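You operate a simulated robot arm through the tools that you are given. There is no shell and no other tool.

You are at the controls of a simulated robot arm. One attempt, no reset.

## Task
Clamp the can in the black fixture, then fit the green board, the grey fan and the cover.
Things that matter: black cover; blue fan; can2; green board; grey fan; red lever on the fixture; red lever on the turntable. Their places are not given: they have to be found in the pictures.

Only the result counts: the job must be done as asked and must still hold three seconds after the hand-in. Knocking over, shifting, dropping, spilling or breaking anything else fails it. A push-on lid holds only when it is set on centred and level and pressed home; a screw cap is set on level and turned clockwise until tight.

## Robot
A 6-joint arm with a two-finger parallel gripper, fixed in place. Base frame: the origin is at the foot of the arm, x ahead of it, y to its left, z up; the work surface is at about z = 0. Units: m, rad, N and s.
With the tool pointing down near the work surface it reaches from about 0.16 to 0.42 m from the base axis. Its first joint turns from -1.152 to 1.152 rad. Payload 1.57 kg.
The tool frame sits at the grasp point between the pads (the TCP): z along the fingers, y along the line on which they close. The tips reach 0.03 m beyond it. Largest opening 0.08 m; finger width 0.017, thickness 0.012; the body of the gripper, 0.04 by 0.082 m, starts 0.08 m behind the TCP.
Orientation is that of the tool frame in the base frame, as [roll, pitch, yaw] about the fixed x, y, z axes, in that order (R = Rz(yaw) Ry(pitch) Rx(roll)). With the fingers straight down and closing along the base's y, the tool's x points along the base's -x, its y along +y and its z along -z.

## Interface
- The arm moves only by the tool apply_moves. Its argument "increments" is a list of rows, each an object (a shift or turn left out is 0, a gripper value left out holds the last) with "slide": the shift along the tool's x, y, z in mm, a list of three; "rot": the turn, a rotation vector about the tool's x, y, z in rad, a list of three; "claw": the opening in per cent of the stroke, from 0 (shut) to 100 (fully open). In form: [{"slide": [dx, dy, dz], "rot": [ax, ay, az], "claw": claw}, ...]. A call has 1 to 20 rows; each row shifts and turns the commanded pose from where the row before left it, along the tool's axes as they then stand. Each row takes 0.2 s and may step no farther than 0.05 m and 0.15 rad from the row before; otherwise, or with a gripper value out of range, the whole call is refused. A pose out of reach is approached as far as the arm can. The call stops where the force on the tool passes 80 N (or 10 N more than at its start, if that is more) or the arm is blocked; 0.2 s more then pass. The fingers move at their own pace (about 0.153 m/s each) and stop on an object; they squeeze with about 32 N. The grip force told is the motor's: it shows also when the fingers shut on nothing. Time passes only in rows, and 0.2 s behind the last, so rows that do not move let the fingers close. It gives the time, the measured TCP pose, the force on the tool (base axes), the opening and the grip force at its end, in the units of the frame above (readings bear some noise), with the torque about the TCP (base axes, N m) and any sound that the robot's microphone picked up, and new pictures: "show" is both (left out), scene, wrist or none.
- Cameras (640 x 400 px; columns grow to the right, rows downward): "scene" is fixed at [0.0648, -0.3356, 0.4328]; the picture's right is [0.70, -0.71, 0.00], its down [-0.35, -0.35, -0.87] and it looks along [0.62, 0.61, -0.49] (base axes); focal length 308 px, centre (320, 200). "wrist" rides on the gripper at [0.072, -0.007, -0.122] in the tool frame; the picture's right is [0.09, 1.00, 0.00], its down [-0.84, 0.08, -0.54] and it looks along [-0.54, 0.05, 0.84] (tool axes); focal length 238 px, centre (320, 200).
- point_at(camera, pixels): for up to 12 pixels [column, row] of the newest picture of that camera ("zoom" is the newest enlarged one), the place [x, y, z] in the base frame of the surface seen there, good to about 0.002 m. No time passes.
- zoom(camera, box): a new picture of the part [left, top, right, bottom] of that camera's present view, enlarged. No time passes.
- finish_job(): hands the job in; it is judged then, once.

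Unless the task says otherwise, let go and move clear before handing in.

The tools are called after "Request:" as name(argument=value, ...) on one line, values as JSON. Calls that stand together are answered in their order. apply_moves: Moves the arm, as the interface text tells. Its arguments: {"type":"object","properties":{"increments":{"type":"array"},"show":{"type":"string","enum":["both","scene","wrist","none"]}},"required":["increments"]} The other tools are called the same way: point_at (camera, pixels) gives the place of the surface under pixels of a picture; zoom (camera, box) takes an enlarged picture of a part of a camera's view; finish_job () hands the job in.

At the start:

```text
time_s: 0.0
tcp_pos: [0.2291, -0.0149, 0.2804]
ee_rot: [-3.141, 0.001, -3.141]
contact_force: [0.2, -0.7, 0.3]
moment: [-0.01, 0.02, 0.0]
width: 0.0801
grasp_force: 0.2
```

scene: 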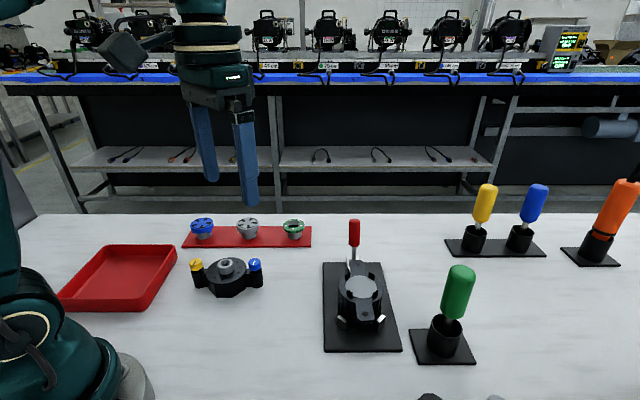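
wrist: 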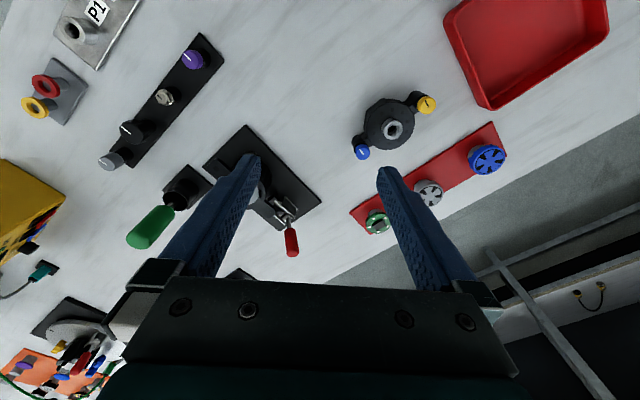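

The scene shows a black fixture with a red lever at about (360,290), a red rack with blue, grey and green parts at (247,232), and a black part with yellow and blue knobs at (228,275). I'll zoom in to identify them before moving.

Request:
zoom(camera="scene", box=[170, 200, 330, 300])

Request:
zoom(camera="scene", box=[300, 200, 480, 370])

Request:
zoom(camera="wrist", box=[0, 0, 320, 400])

Request:
zoom(camera="wrist", box=[320, 60, 540, 240])

```text
4.00 times, centred on (250, 250) of scene
```

zoom: 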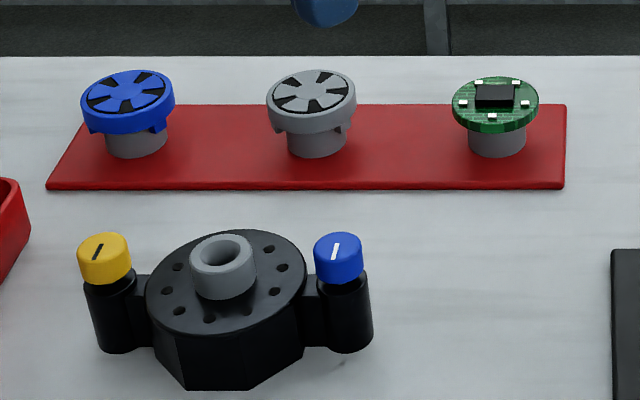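

```text
2.35 times, centred on (390, 285) of scene
```

zoom: 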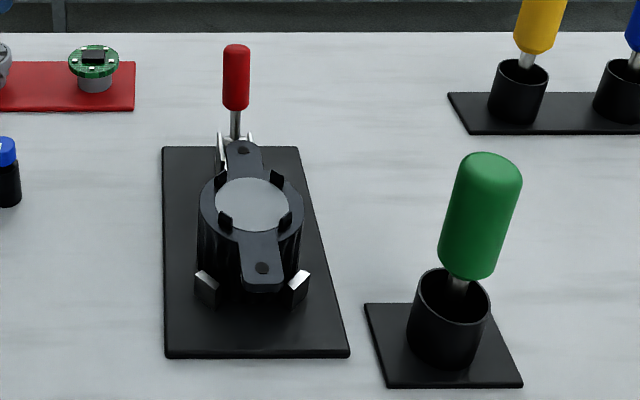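

```text
1.00 times, centred on (160, 200) of wrist (not enlarged: the box is as wide or as high as the picture)
```

zoom: 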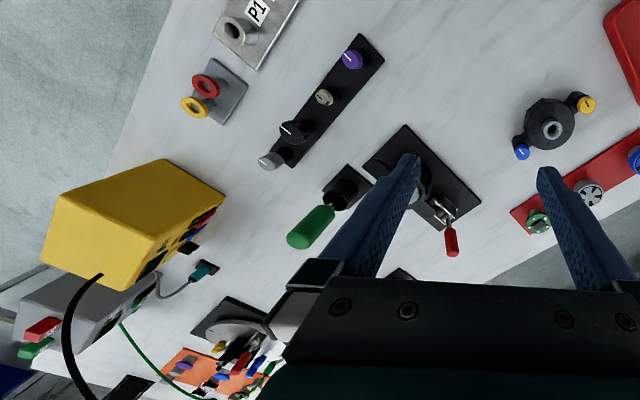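

```text
2.22 times, centred on (430, 150) of wrist
```

zoom: 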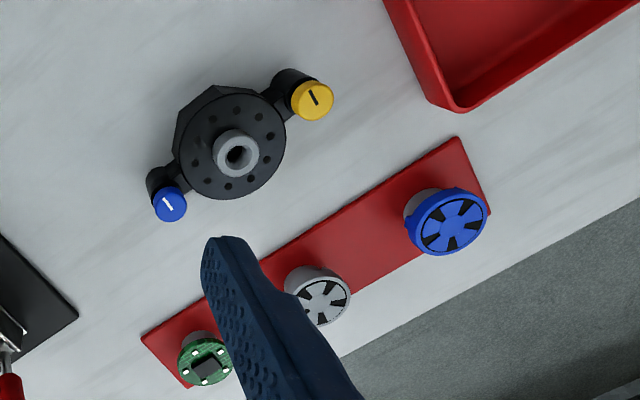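

The fixture at (360,290) seems to hold something with a cover-like top already, and the turntable isn't clearly found. I'll zoom closer on the fixture and on the left-bottom group in the wrist view near (90,340).

Request:
zoom(camera="scene", box=[320, 215, 410, 355])

Request:
zoom(camera="wrist", box=[0, 280, 160, 400])

Request:
zoom(camera="wrist", box=[190, 110, 340, 270])

Request:
zoom(camera="scene", box=[400, 340, 520, 400])

Request:
point_at(camera="scene", pixels=[[360, 287], [354, 222], [202, 222], [247, 222], [293, 225], [226, 265], [196, 262], [254, 262], [325, 265], [380, 264], [401, 350], [327, 350]])

```text
2.86 times, centred on (365, 285) of scene
```

zoom: 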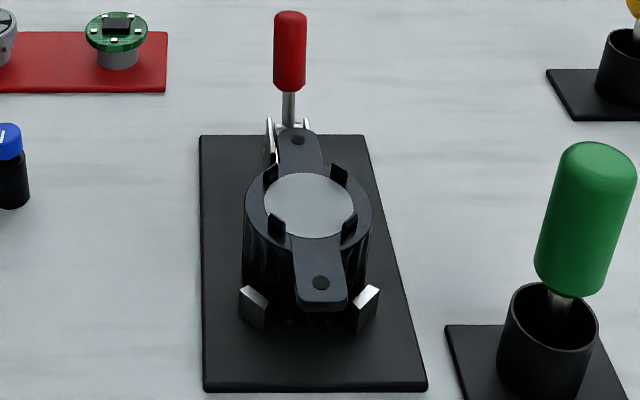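

```text
3.33 times, centred on (80, 340) of wrist
```

zoom: 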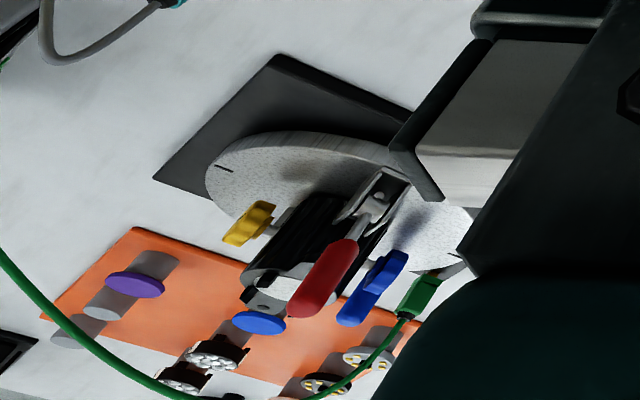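

```text
2.50 times, centred on (265, 190) of wrist
```

zoom: 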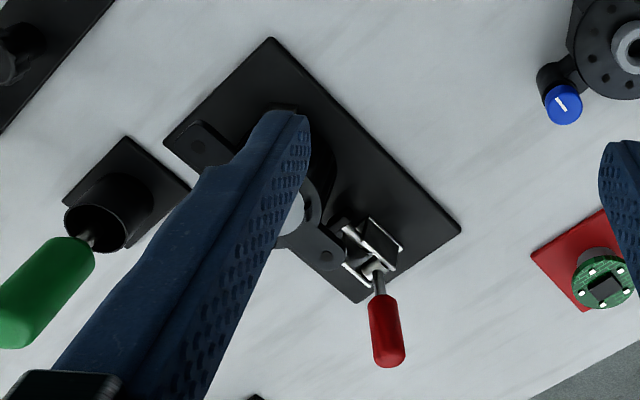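

```text
5.33 times, centred on (460, 370) of scene
```

zoom: 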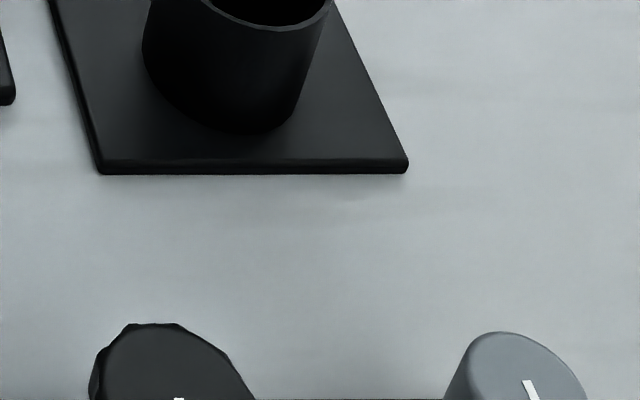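

```text
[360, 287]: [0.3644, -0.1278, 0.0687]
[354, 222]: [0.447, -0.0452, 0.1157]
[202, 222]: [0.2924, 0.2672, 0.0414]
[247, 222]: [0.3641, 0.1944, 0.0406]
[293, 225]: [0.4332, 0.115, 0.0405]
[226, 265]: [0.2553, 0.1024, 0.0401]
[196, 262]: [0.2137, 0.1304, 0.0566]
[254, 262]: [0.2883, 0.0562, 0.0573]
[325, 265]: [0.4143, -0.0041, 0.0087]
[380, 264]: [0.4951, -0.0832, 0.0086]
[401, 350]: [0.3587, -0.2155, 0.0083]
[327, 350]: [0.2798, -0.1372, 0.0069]
```

The turntable with its own red lever and can is at wrist (70,330), a separate station. I'll measure positions from the wrist view to build a map.

Request:
point_at(camera="wrist", pixels=[[75, 345], [60, 318], [82, 358], [290, 243], [282, 208], [210, 168], [245, 130], [390, 128], [427, 103], [362, 152], [487, 158], [428, 188]])

Request:
point_at(camera="wrist", pixels=[[378, 222], [195, 60], [165, 97], [130, 130], [110, 158], [47, 85], [35, 107], [75, 30], [150, 225], [185, 195], [240, 270], [270, 185]])

```text
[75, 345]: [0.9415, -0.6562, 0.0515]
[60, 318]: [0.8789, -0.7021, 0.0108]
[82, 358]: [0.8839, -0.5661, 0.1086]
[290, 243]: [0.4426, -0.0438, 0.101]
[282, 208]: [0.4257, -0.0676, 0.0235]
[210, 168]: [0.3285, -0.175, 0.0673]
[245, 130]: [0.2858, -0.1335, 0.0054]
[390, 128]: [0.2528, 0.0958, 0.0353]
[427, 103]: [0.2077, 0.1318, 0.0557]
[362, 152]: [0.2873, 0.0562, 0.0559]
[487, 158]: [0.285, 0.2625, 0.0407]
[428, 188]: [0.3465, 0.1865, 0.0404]
```

```text
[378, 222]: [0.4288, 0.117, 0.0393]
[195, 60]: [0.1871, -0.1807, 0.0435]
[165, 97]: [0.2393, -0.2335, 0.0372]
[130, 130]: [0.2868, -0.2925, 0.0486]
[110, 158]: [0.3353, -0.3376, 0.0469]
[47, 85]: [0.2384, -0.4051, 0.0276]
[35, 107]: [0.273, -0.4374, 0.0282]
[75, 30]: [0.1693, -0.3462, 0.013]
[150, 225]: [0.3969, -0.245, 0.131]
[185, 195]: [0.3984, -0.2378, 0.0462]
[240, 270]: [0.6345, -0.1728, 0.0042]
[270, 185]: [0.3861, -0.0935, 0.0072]
```

The turntable lies about 1.1 m away, out of reach, so it is only a distractor. I'll move the wrist camera over the fixture near (0.37,-0.12) to see the can, clamp and lever state.

Request:
apply_moves(increments=[{"slide": [-20, -35, 5]}, {"slide": [-20, -35, 5]}, {"slide": [-20, -35, 5]}, {"slide": [0, 0, 0]}])

```text
time_s: 1.0
tcp_pos: [0.2905, -0.1196, 0.2666]
ee_rot: [-3.141, 0.0, 3.141]
contact_force: [-0.6, 0.0, -0.1]
moment: [-0.02, -0.01, 0.01]
width: 0.08
grasp_force: 0.1
```

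scene: 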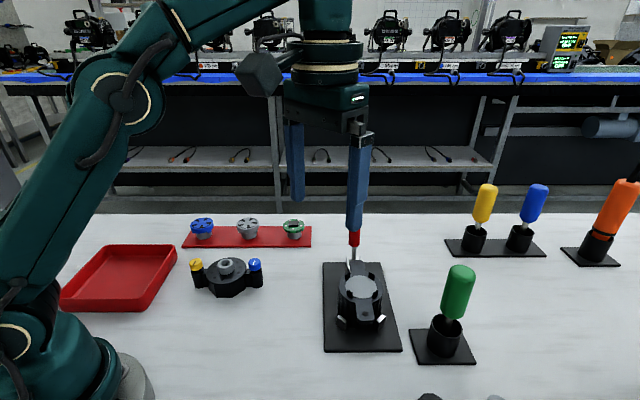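
wrist: 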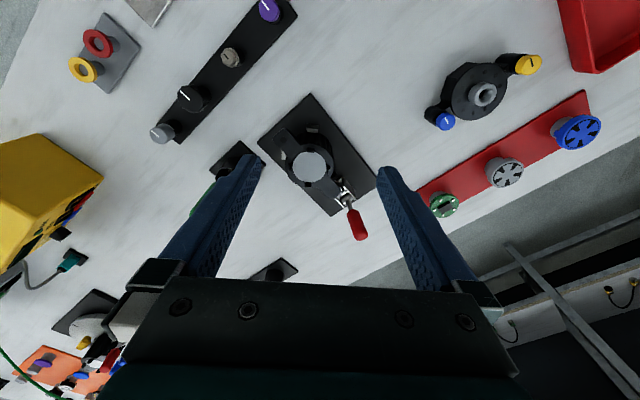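

Request:
zoom(camera="wrist", box=[250, 85, 390, 245])

Request:
zoom(camera="wrist", box=[410, 40, 560, 140])

Request:
zoom(camera="wrist", box=[410, 90, 610, 220])

Request:
zoom(camera="wrist", box=[130, 0, 310, 150])

```text
2.50 times, centred on (320, 165) of wrist
```

zoom: 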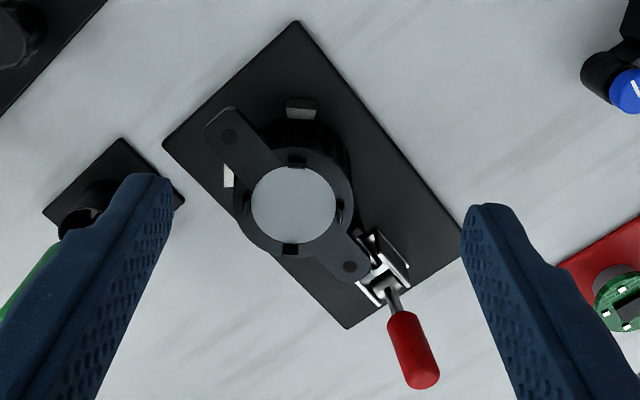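

```text
4.00 times, centred on (485, 90) of wrist
```

zoom: 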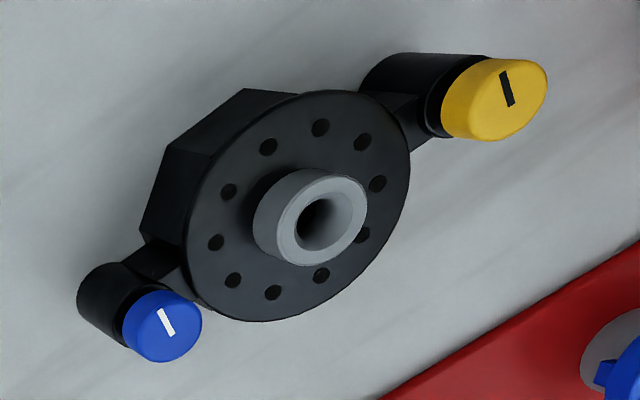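

```text
3.08 times, centred on (510, 155) of wrist
```

zoom: 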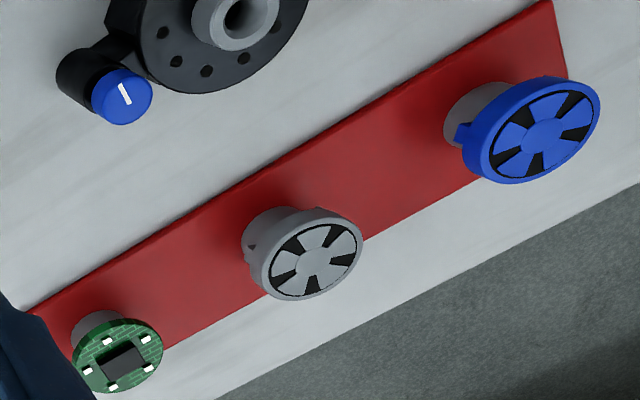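

```text
2.67 times, centred on (220, 75) of wrist
```

zoom: 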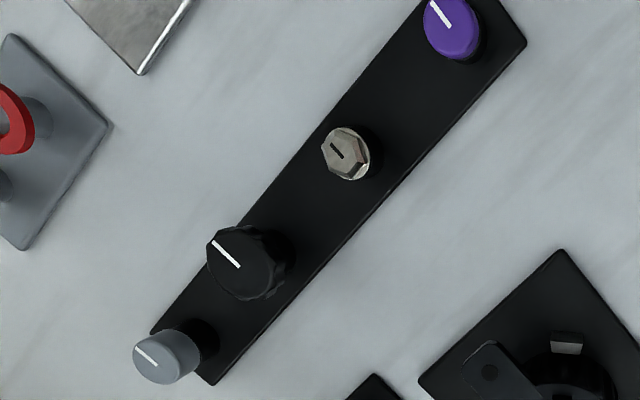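

The fixture holds a two-eared can with a grey disc in the middle, and the part at (485,90) looks like the black cover with a hub and two knobs. I'll zoom in much more and measure heights.

Request:
zoom(camera="wrist", box=[290, 120, 370, 210])

Request:
zoom(camera="scene", box=[325, 255, 400, 335])

Request:
point_at(camera="wrist", pixels=[[310, 167], [283, 138], [332, 187], [340, 192], [310, 146], [310, 188], [292, 165], [330, 166], [325, 155], [345, 200], [356, 222], [314, 129]])

Request:
point_at(camera="scene", pixels=[[360, 287], [358, 264], [367, 315], [343, 285], [379, 287], [376, 276], [347, 295], [375, 295], [348, 275], [341, 323], [378, 322], [362, 300]])

```text
4.44 times, centred on (330, 165) of wrist
```

zoom: 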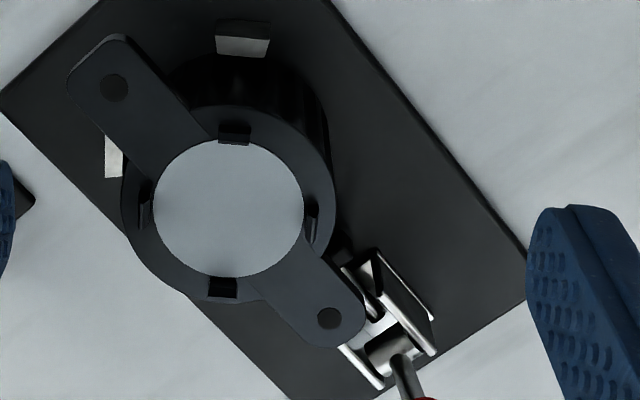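

```text
5.00 times, centred on (362, 295) of scene
```

zoom: 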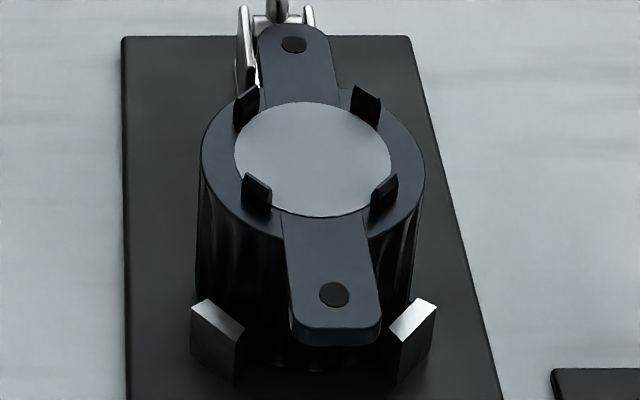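

```text
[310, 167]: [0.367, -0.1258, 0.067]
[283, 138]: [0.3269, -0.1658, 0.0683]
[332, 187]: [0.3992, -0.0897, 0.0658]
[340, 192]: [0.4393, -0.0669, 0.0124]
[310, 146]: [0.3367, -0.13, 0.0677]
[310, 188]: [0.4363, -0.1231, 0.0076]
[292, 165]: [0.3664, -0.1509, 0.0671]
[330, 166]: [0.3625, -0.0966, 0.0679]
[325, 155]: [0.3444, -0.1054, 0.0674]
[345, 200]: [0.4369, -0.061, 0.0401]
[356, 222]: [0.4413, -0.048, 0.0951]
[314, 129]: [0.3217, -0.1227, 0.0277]
```

```text
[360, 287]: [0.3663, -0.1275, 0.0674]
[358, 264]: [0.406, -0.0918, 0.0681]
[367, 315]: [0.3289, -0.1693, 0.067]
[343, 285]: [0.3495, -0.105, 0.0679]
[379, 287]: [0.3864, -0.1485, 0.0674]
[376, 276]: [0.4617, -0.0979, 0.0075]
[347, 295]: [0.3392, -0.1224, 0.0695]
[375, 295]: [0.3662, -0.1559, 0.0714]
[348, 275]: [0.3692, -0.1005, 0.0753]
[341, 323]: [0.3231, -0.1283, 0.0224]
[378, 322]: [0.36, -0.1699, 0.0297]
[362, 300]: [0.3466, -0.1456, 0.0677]
```

The can's top is level at z≈0.067 with ear holes at (0.329,-0.169) and (0.406,-0.092), spacing 0.109, which matches the knob spacing of the black part, so that part is the cover. I'll get a side view of the toggle clamp to see how the lever works.

Request:
apply_moves(increments=[{"slide": [-11.6, 31.9, 11.6]}, {"slide": [-11.6, 31.9, 11.6]}, {"slide": [-11.6, 31.9, 11.6]}, {"slide": [-11.6, 31.9, 11.6]}, {"rot": [0, 0, 0.131]}, {"rot": [0, 0, 0.131]}, {"rot": [0, 0, 0.131]}, {"rot": [0, 0, 0.131]}, {"rot": [0, 0, 0.131]}, {"rot": [0, 0, 0.131]}, {"slide": [0, 0, 0]}])

```text
time_s: 3.4
tcp_pos: [0.3352, 0.0093, 0.2177]
ee_rot: [-3.14, 0.002, 2.352]
contact_force: [-0.7, -0.7, 0.1]
moment: [0.0, -0.02, -0.03]
width: 0.0797
grasp_force: 0.1
```

scene: 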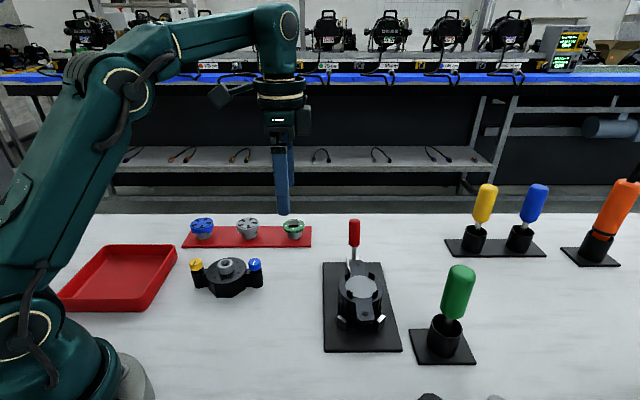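
wrist: 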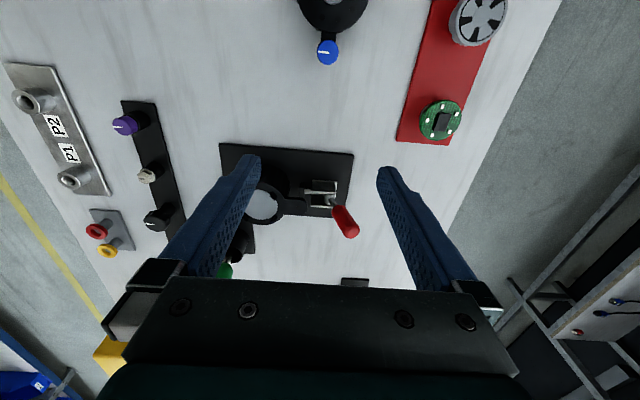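

Request:
zoom(camera="wrist", box=[230, 140, 370, 250])

Request:
zoom(camera="wrist", box=[290, 165, 370, 245])

Request:
zoom(camera="wrist", box=[390, 80, 490, 160])

Request:
zoom(camera="scene", box=[270, 205, 320, 250])

Request:
zoom(camera="scene", box=[335, 215, 385, 285])

```text
3.64 times, centred on (300, 195) of wrist
```

zoom: 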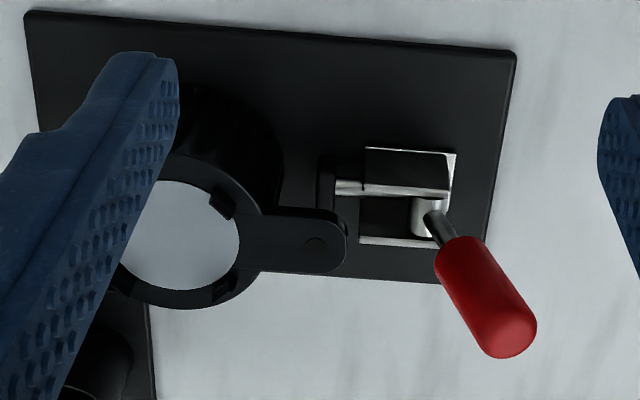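

```text
5.00 times, centred on (330, 205) of wrist
```

zoom: 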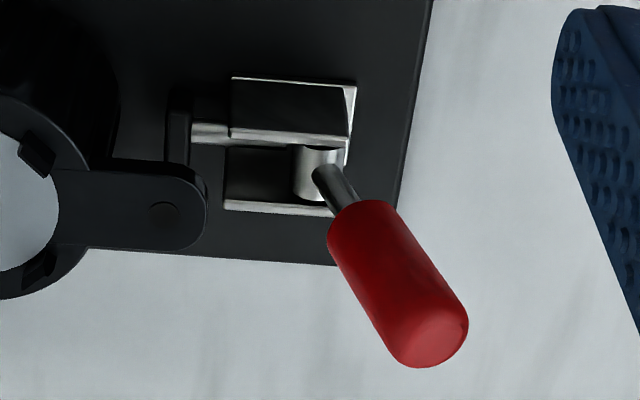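

```text
5.00 times, centred on (440, 120) of wrist
```

zoom: 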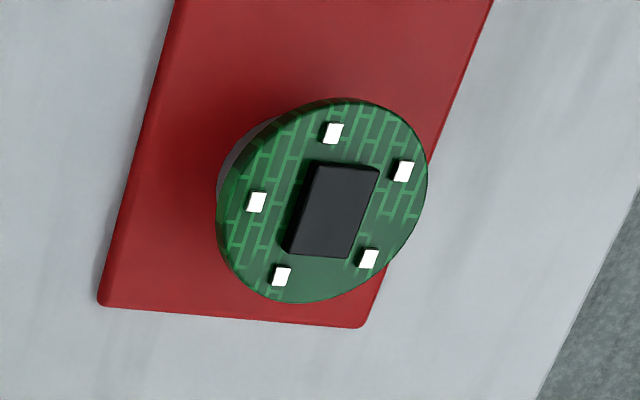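

```text
8.89 times, centred on (295, 228) of scene
```

zoom: 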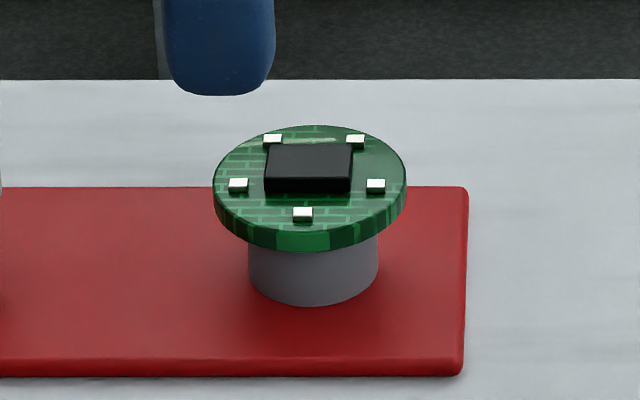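

```text
5.71 times, centred on (360, 250) of scene
```

zoom: 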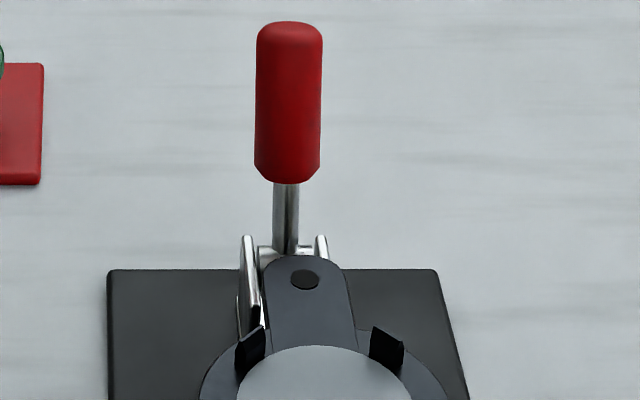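

The clamp is a push-pull toggle: plunger and black pad point at the can, with a gap of about 14 mm. The lever pivots at the outer end and leans slightly outward. I'll rotate the gripper so the fingers straddle the lever across its swing and hover above it at (0.447,-0.045).

Request:
apply_moves(increments=[{"rot": [0, 0, -0.1428]}, {"rot": [0, 0, -0.1428]}, {"rot": [0, 0, -0.1428]}, {"rot": [0, 0, -0.1428]}, {"rot": [0, 0, -0.1428]}, {"rot": [0, 0, -0.1428]}, {"rot": [0, 0, -0.1428]}, {"rot": [0, 0, -0.1428]}, {"rot": [0, 0, -0.1428]}, {"rot": [0, 0, -0.1428]}, {"rot": [0, 0, -0.1428]}, {"slide": [-10.2, -29.4, 0]}, {"slide": [-10.2, -29.4, 0]}, {"slide": [-10.2, -29.4, 0]}, {"slide": [-10.2, -29.4, 0]}, {"slide": [0, 0, 0]}, {"slide": [0, 0, 0]}])

```text
time_s: 7.0
tcp_pos: [0.3745, -0.0393, 0.188]
ee_rot: [-3.14, -0.001, -2.357]
contact_force: [0.5, 0.0, -0.6]
moment: [0.03, 0.0, 0.01]
width: 0.0801
grasp_force: 0.1
out of reach, approached as far as the arm can: row 12, 13, 14, 15
```

scene: 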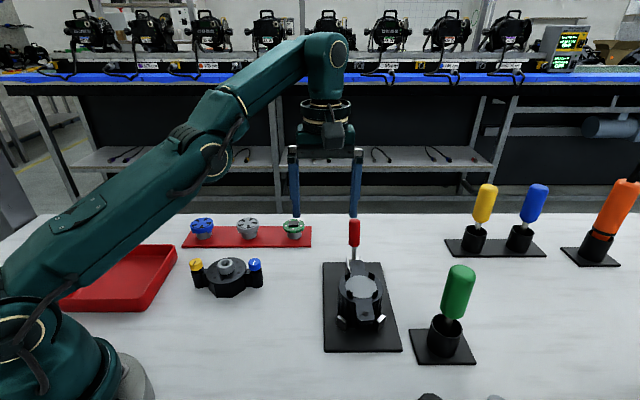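
wrist: 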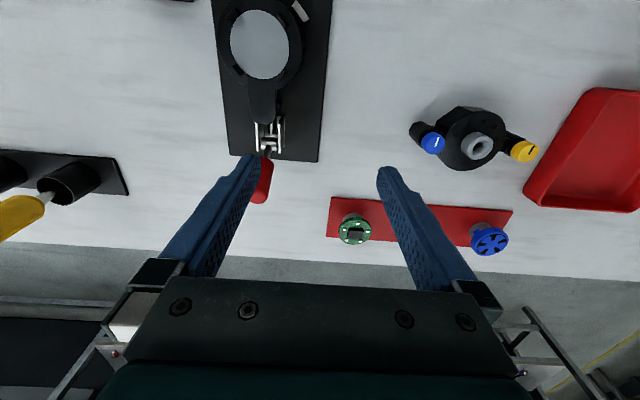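

At 0.188 m height the arm runs out at r≈0.377, so the lever at r≈0.45 needs the tool tilted outward. I'll back off, turn the fingers to close along the lever's swing (yaw 135°), then tilt about 30° so the wrist stays closer.

Request:
apply_moves(increments=[{"slide": [7.1, 35.4, 0]}, {"slide": [7.1, 35.4, 0]}, {"slide": [7.1, 35.4, 0]}, {"slide": [0, 0, 0]}], show="none")

```text
time_s: 8.0
tcp_pos: [0.2833, 0.0214, 0.1887]
ee_rot: [-3.139, 0.003, -2.357]
contact_force: [0.4, 0.7, 0.1]
moment: [0.01, 0.03, -0.02]
width: 0.08
grasp_force: 0.1
```

The commanded pose follows the achieved one, and the TCP is now at (0.283,0.021,0.189). Next I rotate back to yaw 135° and tilt 30° toward (+x,-y).

Request:
apply_moves(increments=[{"rot": [0, 0, 0.1428]}, {"rot": [0, 0, 0.1428]}, {"rot": [0, 0, 0.1428]}, {"rot": [0, 0, 0.1428]}, {"rot": [0, 0, 0.1428]}, {"rot": [0, 0, 0.1428]}, {"rot": [0, 0, 0.1428]}, {"rot": [0, 0, 0.1428]}, {"rot": [0, 0, 0.1428]}, {"rot": [0, 0, 0.1428]}, {"rot": [0, 0, 0.1428]}, {"rot": [0, -0.131, 0]}, {"rot": [0, -0.131, 0]}, {"rot": [0, -0.131, 0]}, {"rot": [0, -0.131, 0]}, {"slide": [0, 0, 0]}])

```text
time_s: 11.4
tcp_pos: [0.2853, 0.0213, 0.1873]
ee_rot: [3.14, 0.526, 2.353]
contact_force: [1.0, 0.5, 0.2]
moment: [0.02, -0.02, -0.03]
width: 0.0799
grasp_force: 0.1
```

scene: 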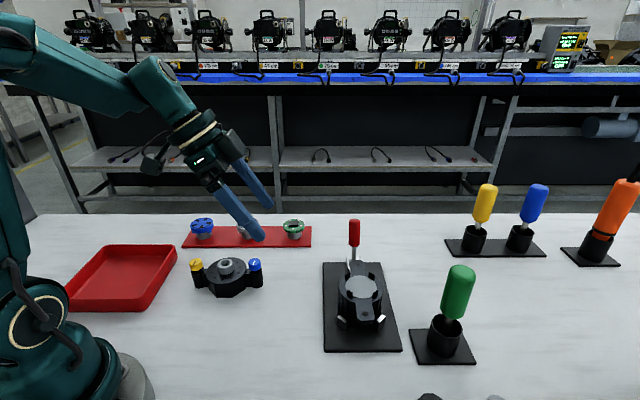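
wrist: 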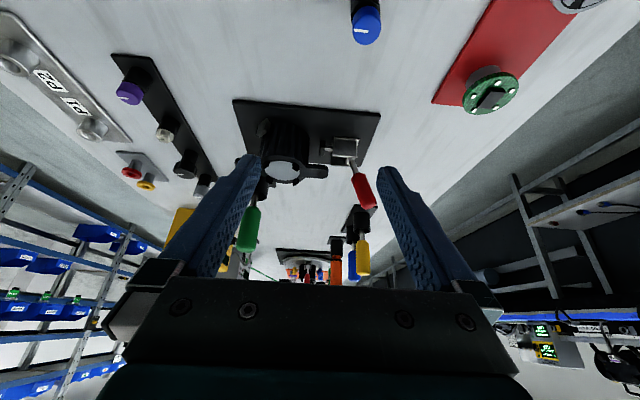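

Request:
zoom(camera="wrist", box=[240, 95, 390, 215])

Request:
zoom(camera="wrist", box=[310, 130, 390, 215])

Request:
point_at(camera="wrist", pixels=[[357, 178], [362, 190], [369, 204], [353, 165], [335, 150], [357, 147], [322, 150], [310, 172], [283, 125], [300, 130]])

```text
3.33 times, centred on (315, 155) of wrist
```

zoom: 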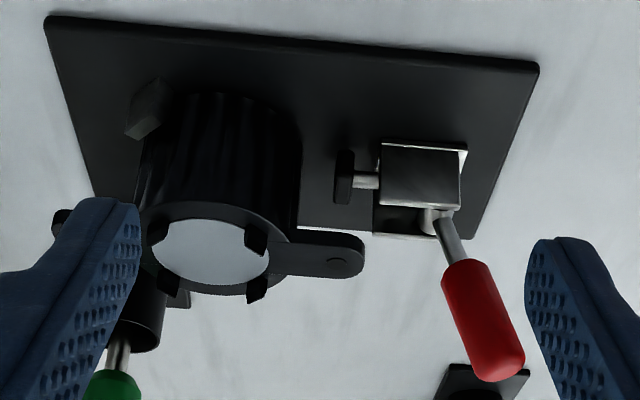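

```text
4.71 times, centred on (350, 172) of wrist
```

zoom: 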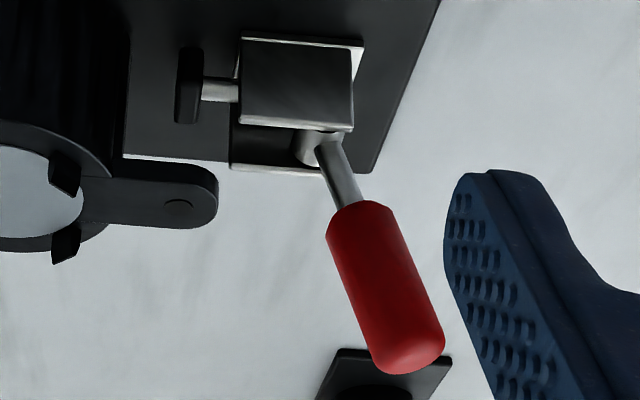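

```text
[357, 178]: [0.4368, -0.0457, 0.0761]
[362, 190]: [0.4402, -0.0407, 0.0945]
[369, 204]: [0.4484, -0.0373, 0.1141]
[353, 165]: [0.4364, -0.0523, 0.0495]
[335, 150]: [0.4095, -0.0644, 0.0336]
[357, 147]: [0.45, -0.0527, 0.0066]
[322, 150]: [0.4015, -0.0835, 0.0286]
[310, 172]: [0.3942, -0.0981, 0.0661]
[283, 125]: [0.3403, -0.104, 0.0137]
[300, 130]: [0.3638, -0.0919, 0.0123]
```

The side view shows the plunger pad at zoom (343,175), about 15 mm short of the can body, and the lever leaning outward at about 16°. I'll bring the open gripper up along the tool axis in front of the handle top.

Request:
apply_moves(increments=[{"slide": [-25.6, 18.1, 14.8]}, {"slide": [-25.6, 18.1, 14.8]}, {"slide": [-25.6, 18.1, 14.8]}, {"slide": [-25.6, 18.1, 14.8]}, {"slide": [0, 0, 0]}])

```text
time_s: 12.6
tcp_pos: [0.4189, -0.0109, 0.1877]
ee_rot: [3.141, 0.526, 2.354]
contact_force: [-0.3, 0.3, -1.0]
moment: [-0.04, 0.04, 0.01]
width: 0.0799
grasp_force: 0.0
```

scene: 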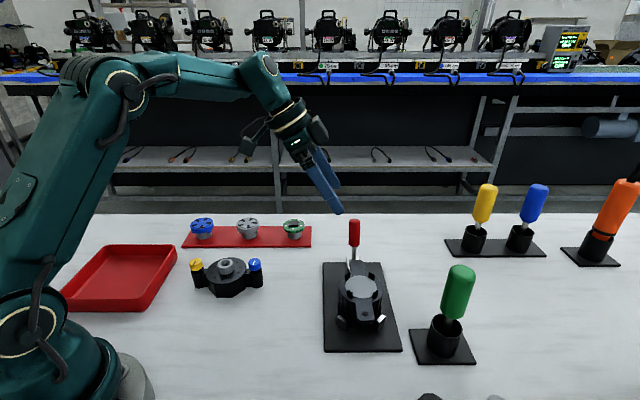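
wrist: 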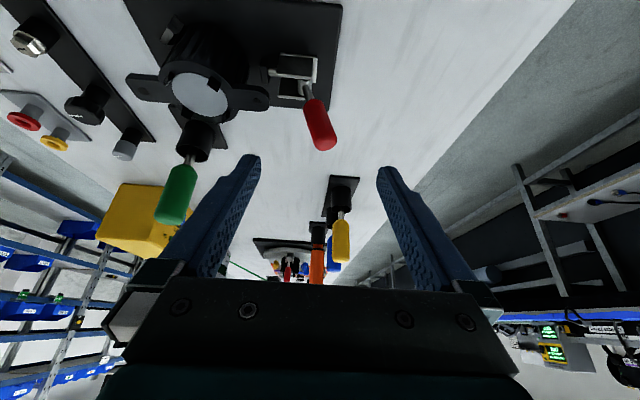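

Pose reached; the handle is at (320,125), centred between the fingers. I'll zoom in to check handle position before advancing.

Request:
zoom(camera="wrist", box=[150, 20, 350, 160])

Request:
point_at(camera="wrist", pixels=[[322, 146], [318, 125], [314, 108], [308, 90], [268, 88], [263, 95], [230, 75], [296, 67]])

```text
2.86 times, centred on (250, 90) of wrist
```

zoom: 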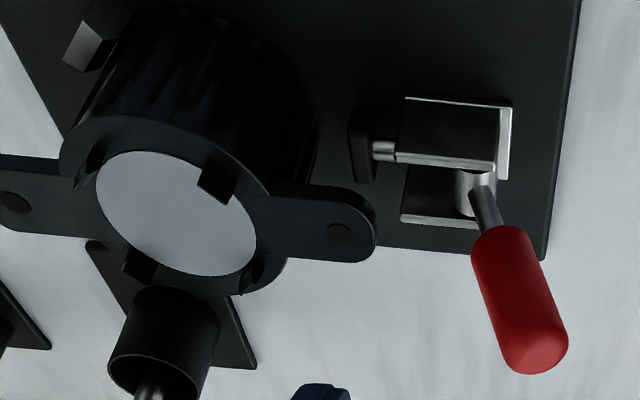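

```text
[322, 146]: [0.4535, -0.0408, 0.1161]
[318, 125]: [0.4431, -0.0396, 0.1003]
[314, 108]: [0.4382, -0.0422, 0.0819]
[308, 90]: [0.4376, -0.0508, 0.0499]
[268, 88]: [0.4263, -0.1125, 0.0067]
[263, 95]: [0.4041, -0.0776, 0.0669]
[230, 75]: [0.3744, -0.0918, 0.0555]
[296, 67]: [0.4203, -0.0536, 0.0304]
```

Handle top is at (0.4535,-0.041,0.116), on the tool axis. I'll advance 88 mm along it with the fingers open, straddling the handle.

Request:
apply_moves(increments=[{"slide": [0, 0, 30]}, {"slide": [0, 0, 30]}, {"slide": [0, 0, 28]}, {"slide": [0, 0, 0]}])

```text
time_s: 13.6
tcp_pos: [0.4512, -0.0438, 0.1103]
ee_rot: [-3.141, 0.526, 2.355]
contact_force: [0.3, 0.2, -0.3]
moment: [-0.01, 0.05, 0.01]
width: 0.0801
grasp_force: 0.1
```

scene: 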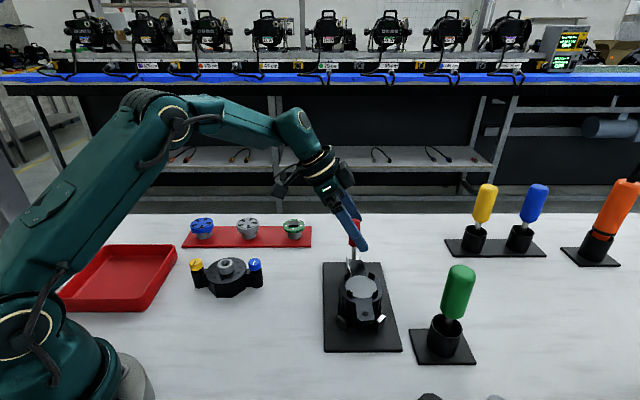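
wrist: 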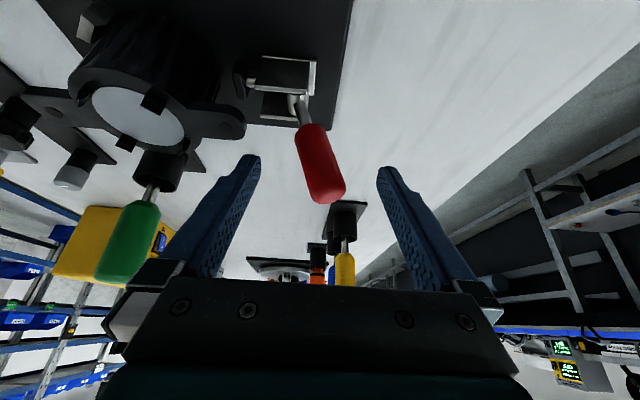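

The handle is between the pads. I'll narrow the fingers to a loose cage and nudge inward (toward the can) in small steps, watching force and plunger.

Request:
apply_moves(increments=[{"claw": 42}, {"claw": 42}, {"claw": 42}, {"slide": [0, -4, 0]}, {"slide": [0, -4, 0]}, {"slide": [0, -4, 0]}, {"slide": [0, 0, 0]}], show="wrist")

```text
time_s: 15.2
tcp_pos: [0.443, -0.0505, 0.1116]
ee_rot: [3.136, 0.527, 2.355]
contact_force: [13.3, 11.7, -1.7]
moment: [-0.01, -0.07, -0.06]
width: 0.0492
grasp_force: 8.8
```

wrist: 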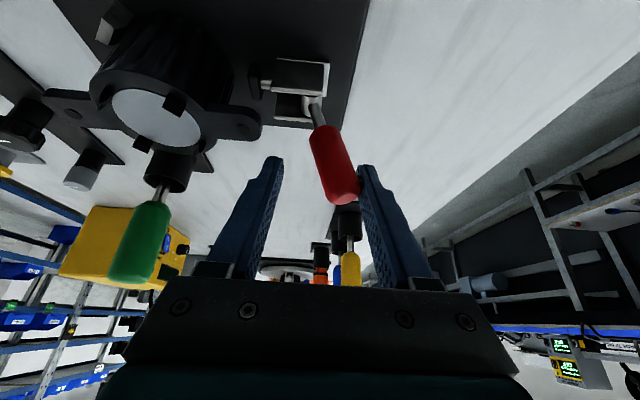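

The outer finger meets the handle with about 18 N and the lever hasn't visibly moved inward. I'll try the other direction with similar gentle force to compare.

Request:
apply_moves(increments=[{"slide": [0, 5, 0]}, {"slide": [0, 5, 0]}, {"slide": [0, 5, 0]}, {"slide": [0, 0, 0]}], show="wrist")

Request:
apply_moves(increments=[{"slide": [0, 4, 0]}, {"slide": [0, 4, 0]}, {"slide": [0, 0, 0]}], show="wrist")

```text
time_s: 16.2
tcp_pos: [0.4514, -0.0396, 0.111]
ee_rot: [-3.138, 0.526, 2.353]
contact_force: [-0.1, -1.5, 0.1]
moment: [-0.08, 0.02, -0.01]
width: 0.0348
grasp_force: 1.1
```

wrist: 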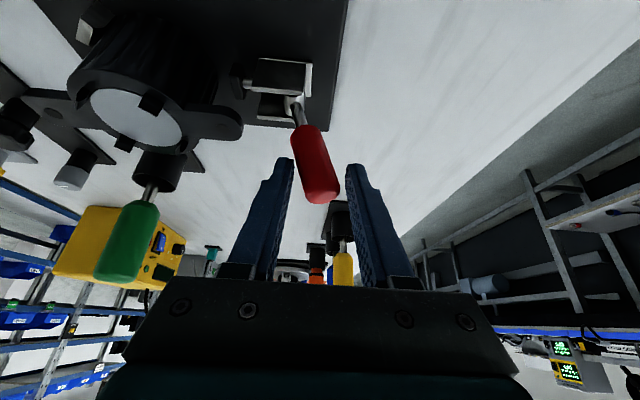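

```text
time_s: 17.0
tcp_pos: [0.4581, -0.0332, 0.111]
ee_rot: [3.141, 0.525, 2.354]
contact_force: [-0.7, -0.5, 0.2]
moment: [-0.03, 0.07, -0.01]
width: 0.0343
grasp_force: 0.3
```

wrist: 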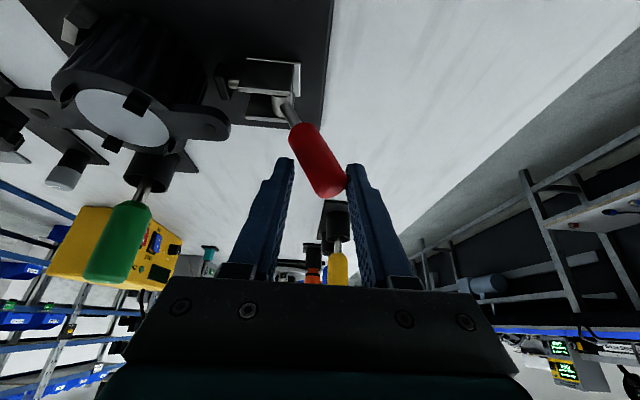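

The handle now leans further and rests by the outer finger at (345,185), though the inner finger isn't touching it. I'll measure the lever's current lean.

Request:
point_at(camera="wrist", pixels=[[328, 188], [315, 162], [302, 140], [288, 112], [233, 83], [262, 75]])

Request:
zoom(camera="wrist", box=[200, 40, 360, 210])

Request:
zoom(camera="scene", box=[320, 200, 420, 300])

```text
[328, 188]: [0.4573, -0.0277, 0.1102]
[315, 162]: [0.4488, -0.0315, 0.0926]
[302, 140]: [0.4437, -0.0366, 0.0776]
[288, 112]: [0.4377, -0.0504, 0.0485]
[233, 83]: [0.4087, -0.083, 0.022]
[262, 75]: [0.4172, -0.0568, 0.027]
```

```text
2.35 times, centred on (280, 125) of wrist
```

zoom: 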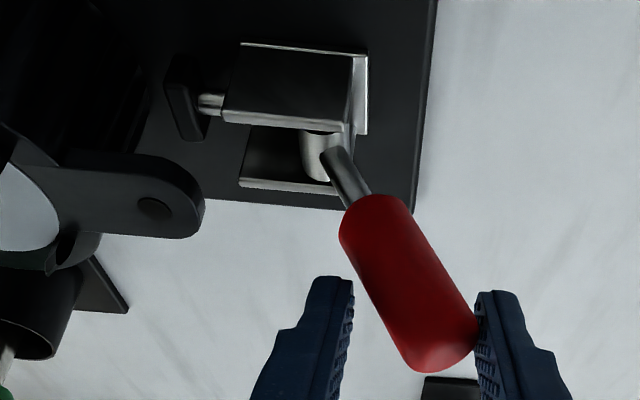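

```text
4.00 times, centred on (370, 250) of scene
```

zoom: 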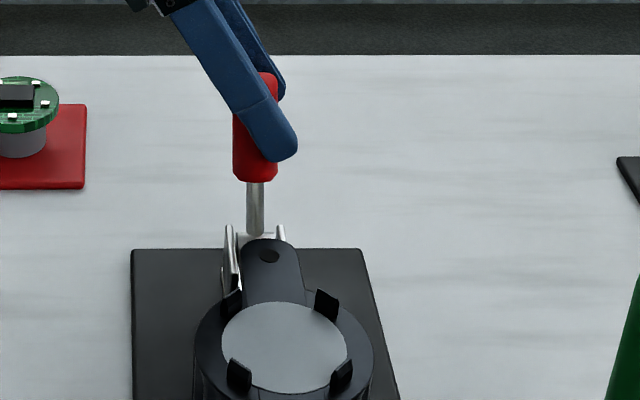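

The lever moved freely from about 16° to 26° outward and its hinge is near s=0.267, z=0.035, while inward was a hard stop. So clamping means swinging it outward and down. I'll retract, close the fingers, turn the tilt to point along +x, and then push the handle outward and down.

Request:
apply_moves(increments=[{"slide": [0, 0, -35]}, {"slide": [0, 0, -35]}, {"rot": [-0.0654, 0, -0.1133], "claw": 0}, {"rot": [-0.0654, 0, -0.1133]}, {"rot": [-0.0654, 0, -0.1133]}, {"rot": [-0.0654, 0, -0.1133]}, {"rot": [-0.0654, 0, -0.1133]}, {"rot": [-0.0654, 0, -0.1133]}, {"slide": [0, 0, 0]}])

```text
time_s: 19.0
tcp_pos: [0.4329, -0.0096, 0.1709]
ee_rot: [3.141, 0.525, 3.141]
contact_force: [-0.5, -1.1, 0.2]
moment: [-0.01, -0.04, 0.02]
width: 0.0002
grasp_force: 21.6
```

scene: 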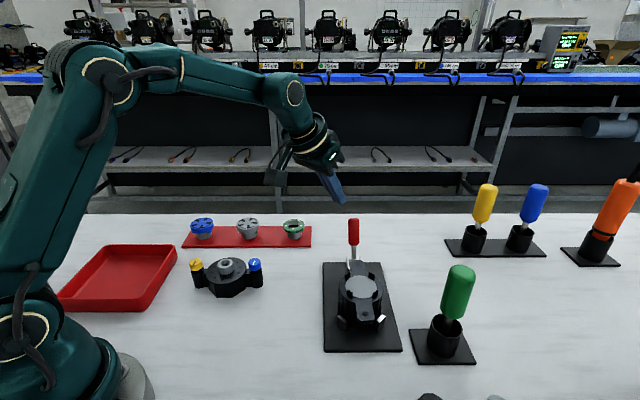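
wrist: 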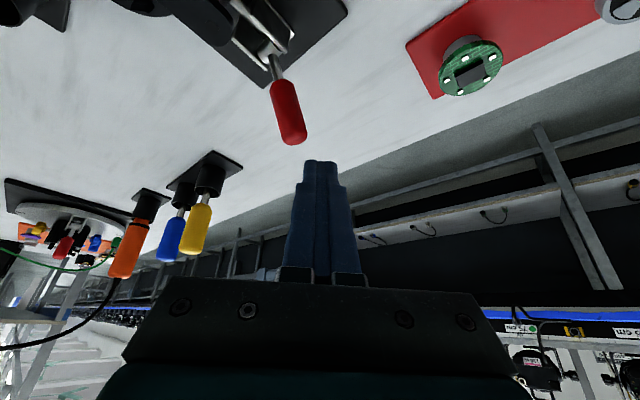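

The gripper is closed, tilted along +x. Now I move the fingertip to the inner side of the handle: first above, then down to z≈0.085 at the tip.

Request:
apply_moves(increments=[{"slide": [9.3, -27.5, -1.9]}, {"slide": [9.3, -27.5, -1.9]}, {"slide": [13.5, 0, 23.4]}, {"slide": [13.5, 0, 23.4]}, {"slide": [0, 0, 0]}])

```text
time_s: 20.2
tcp_pos: [0.415, -0.0671, 0.1095]
ee_rot: [-3.141, 0.525, 3.14]
contact_force: [0.2, 0.4, 0.1]
moment: [-0.01, -0.03, 0.01]
width: 0.0001
grasp_force: 20.9
```

scene: 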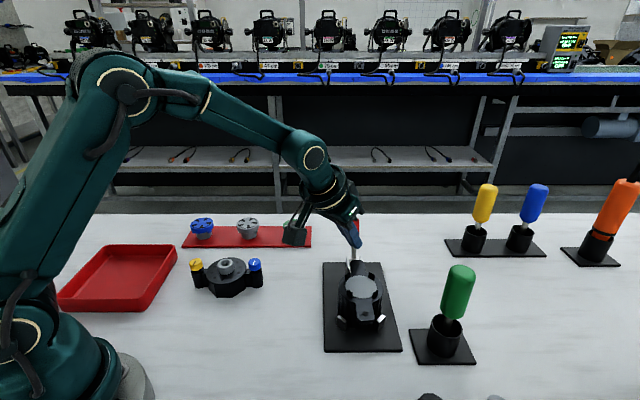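
wrist: 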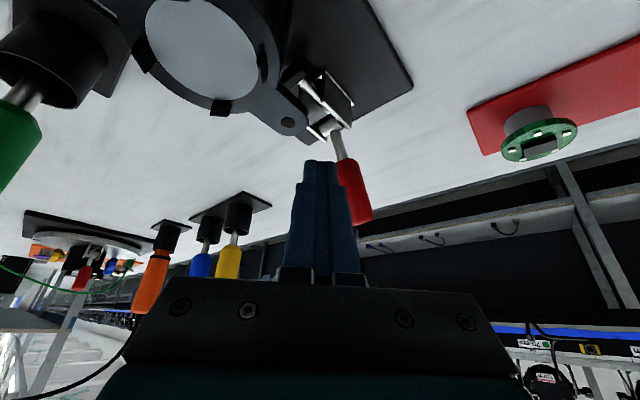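

The fingertips sit on the inner side of the handle at (335,190). I'll push outward and then outward/down along the lever's arc.

Request:
apply_moves(increments=[{"slide": [-4.6, 5.3, 2.65]}, {"slide": [-4.6, 5.3, 2.65]}, {"slide": [-4.6, 5.3, 2.65]}, {"slide": [-4.6, 5.3, 2.65]}, {"slide": [-2, 5.3, 7.2]}, {"slide": [-2, 5.3, 7.2]}, {"slide": [0, 0, 0]}])

```text
time_s: 21.8
tcp_pos: [0.4482, -0.0335, 0.1002]
ee_rot: [-3.14, 0.524, 3.14]
contact_force: [-0.6, 0.6, -0.6]
moment: [-0.02, 0.0, -0.02]
width: 0.0
grasp_force: 21.2
```

scene: 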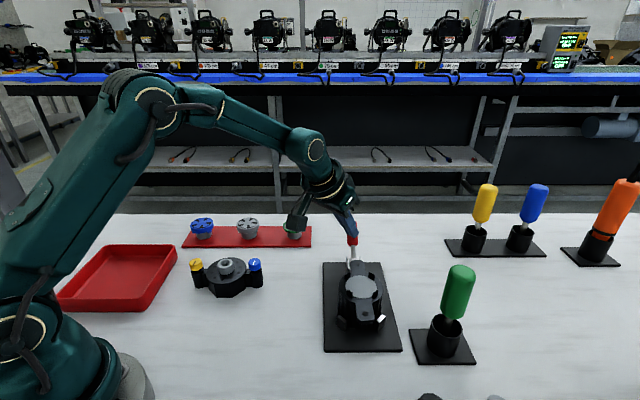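
wrist: 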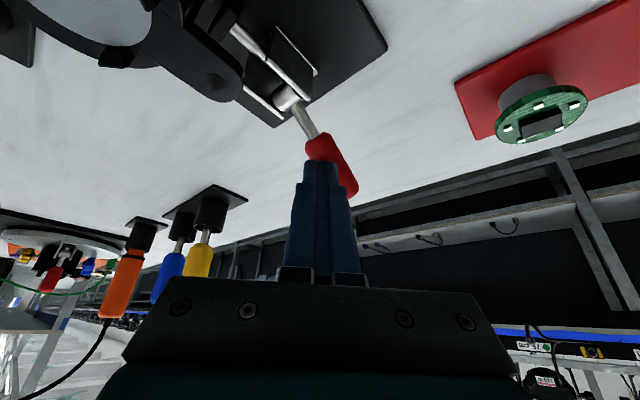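

The lever is following with almost no force, now about 55–60° from vertical. I'll keep pushing down and out in small steps.

Request:
apply_moves(increments=[{"slide": [0.5, 3.3, 7.5]}, {"slide": [0.5, 3.3, 7.5]}, {"slide": [0.4, 3.2, 7]}, {"slide": [0, 0, 0]}])

```text
time_s: 22.8
tcp_pos: [0.4571, -0.0236, 0.0812]
ee_rot: [-3.139, 0.526, 3.139]
contact_force: [-0.1, 0.5, 0.4]
moment: [0.01, 0.0, 0.01]
width: 0.0
grasp_force: 21.3
```

scene: 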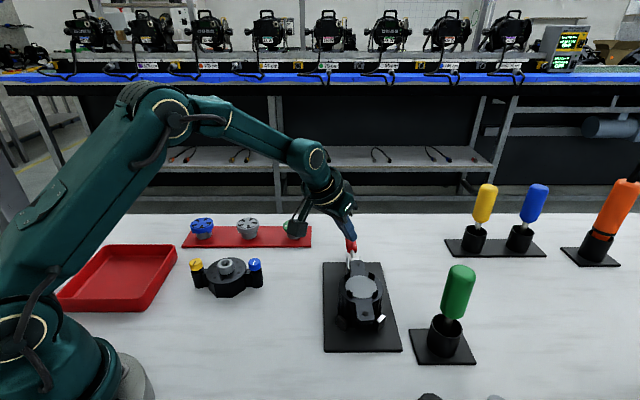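
wrist: 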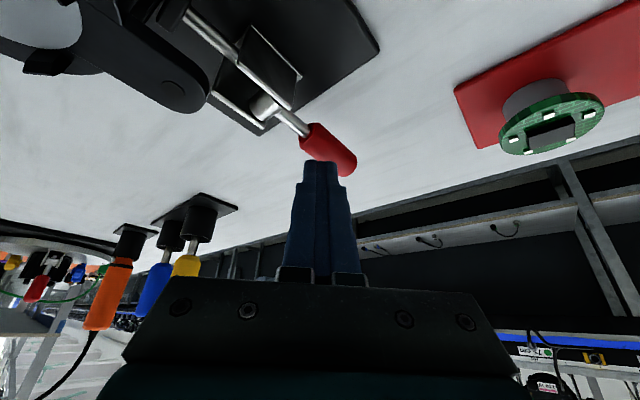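

The plunger rod now looks longer (around (215,35)), so it is extending toward the can. Continuing to press the handle down.

Request:
apply_moves(increments=[{"slide": [1.2, 2.1, 6.2]}, {"slide": [1.2, 2.1, 6.2]}, {"slide": [0, 0, 0]}])

```text
time_s: 23.6
tcp_pos: [0.4625, -0.0197, 0.0734]
ee_rot: [-3.139, 0.539, -3.141]
contact_force: [-19.6, -5.6, 47.0]
moment: [-0.27, 0.23, -0.05]
width: 0.0001
grasp_force: 21.8
```

scene: 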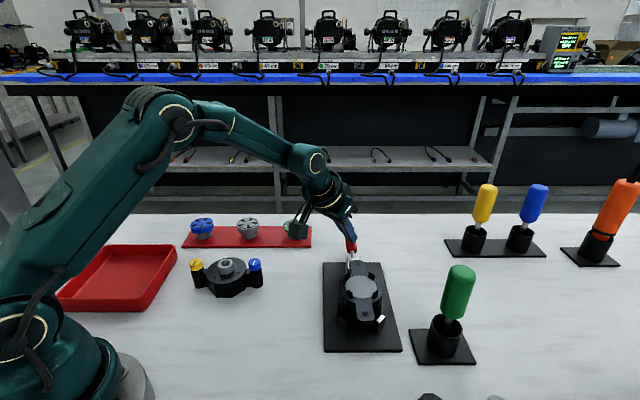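
wrist: 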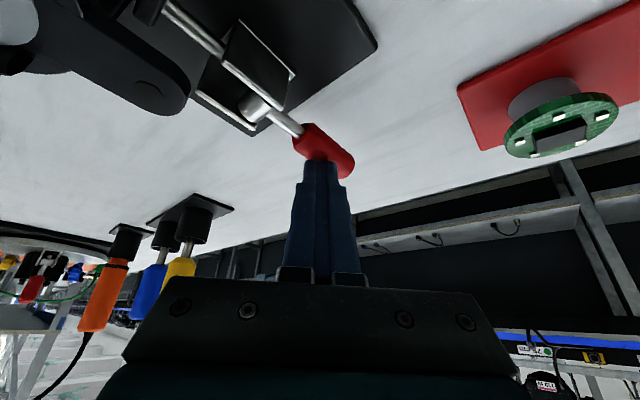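

Force has risen to about 50 N at the handle, with the lever near horizontal. I'll ease off first and check whether it stays down and whether the pad touches the can.

Request:
apply_moves(increments=[{"slide": [0, 0, -15]}, {"slide": [0, 0, -30]}, {"slide": [0, 0, -30]}, {"slide": [0, 0, 0]}])

```text
time_s: 24.6
tcp_pos: [0.4228, -0.0172, 0.1329]
ee_rot: [-3.14, 0.523, 3.139]
contact_force: [-0.4, -0.6, 0.0]
moment: [0.0, -0.01, -0.02]
width: 0.0002
grasp_force: 20.6
```

scene: 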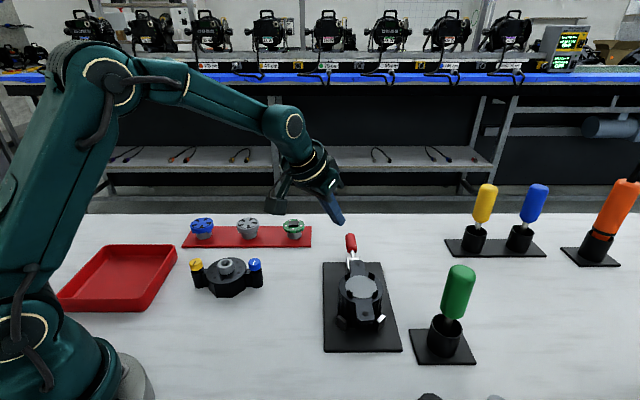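
wrist: 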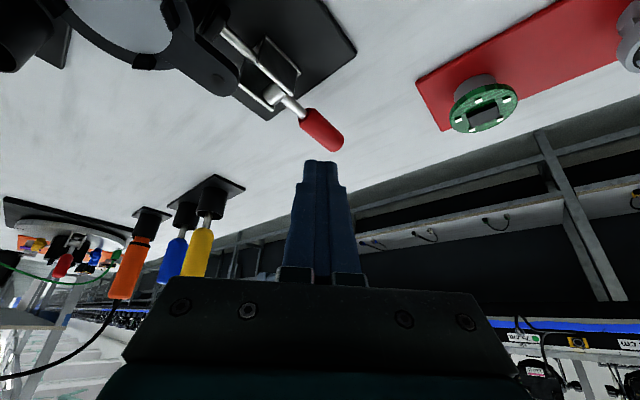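

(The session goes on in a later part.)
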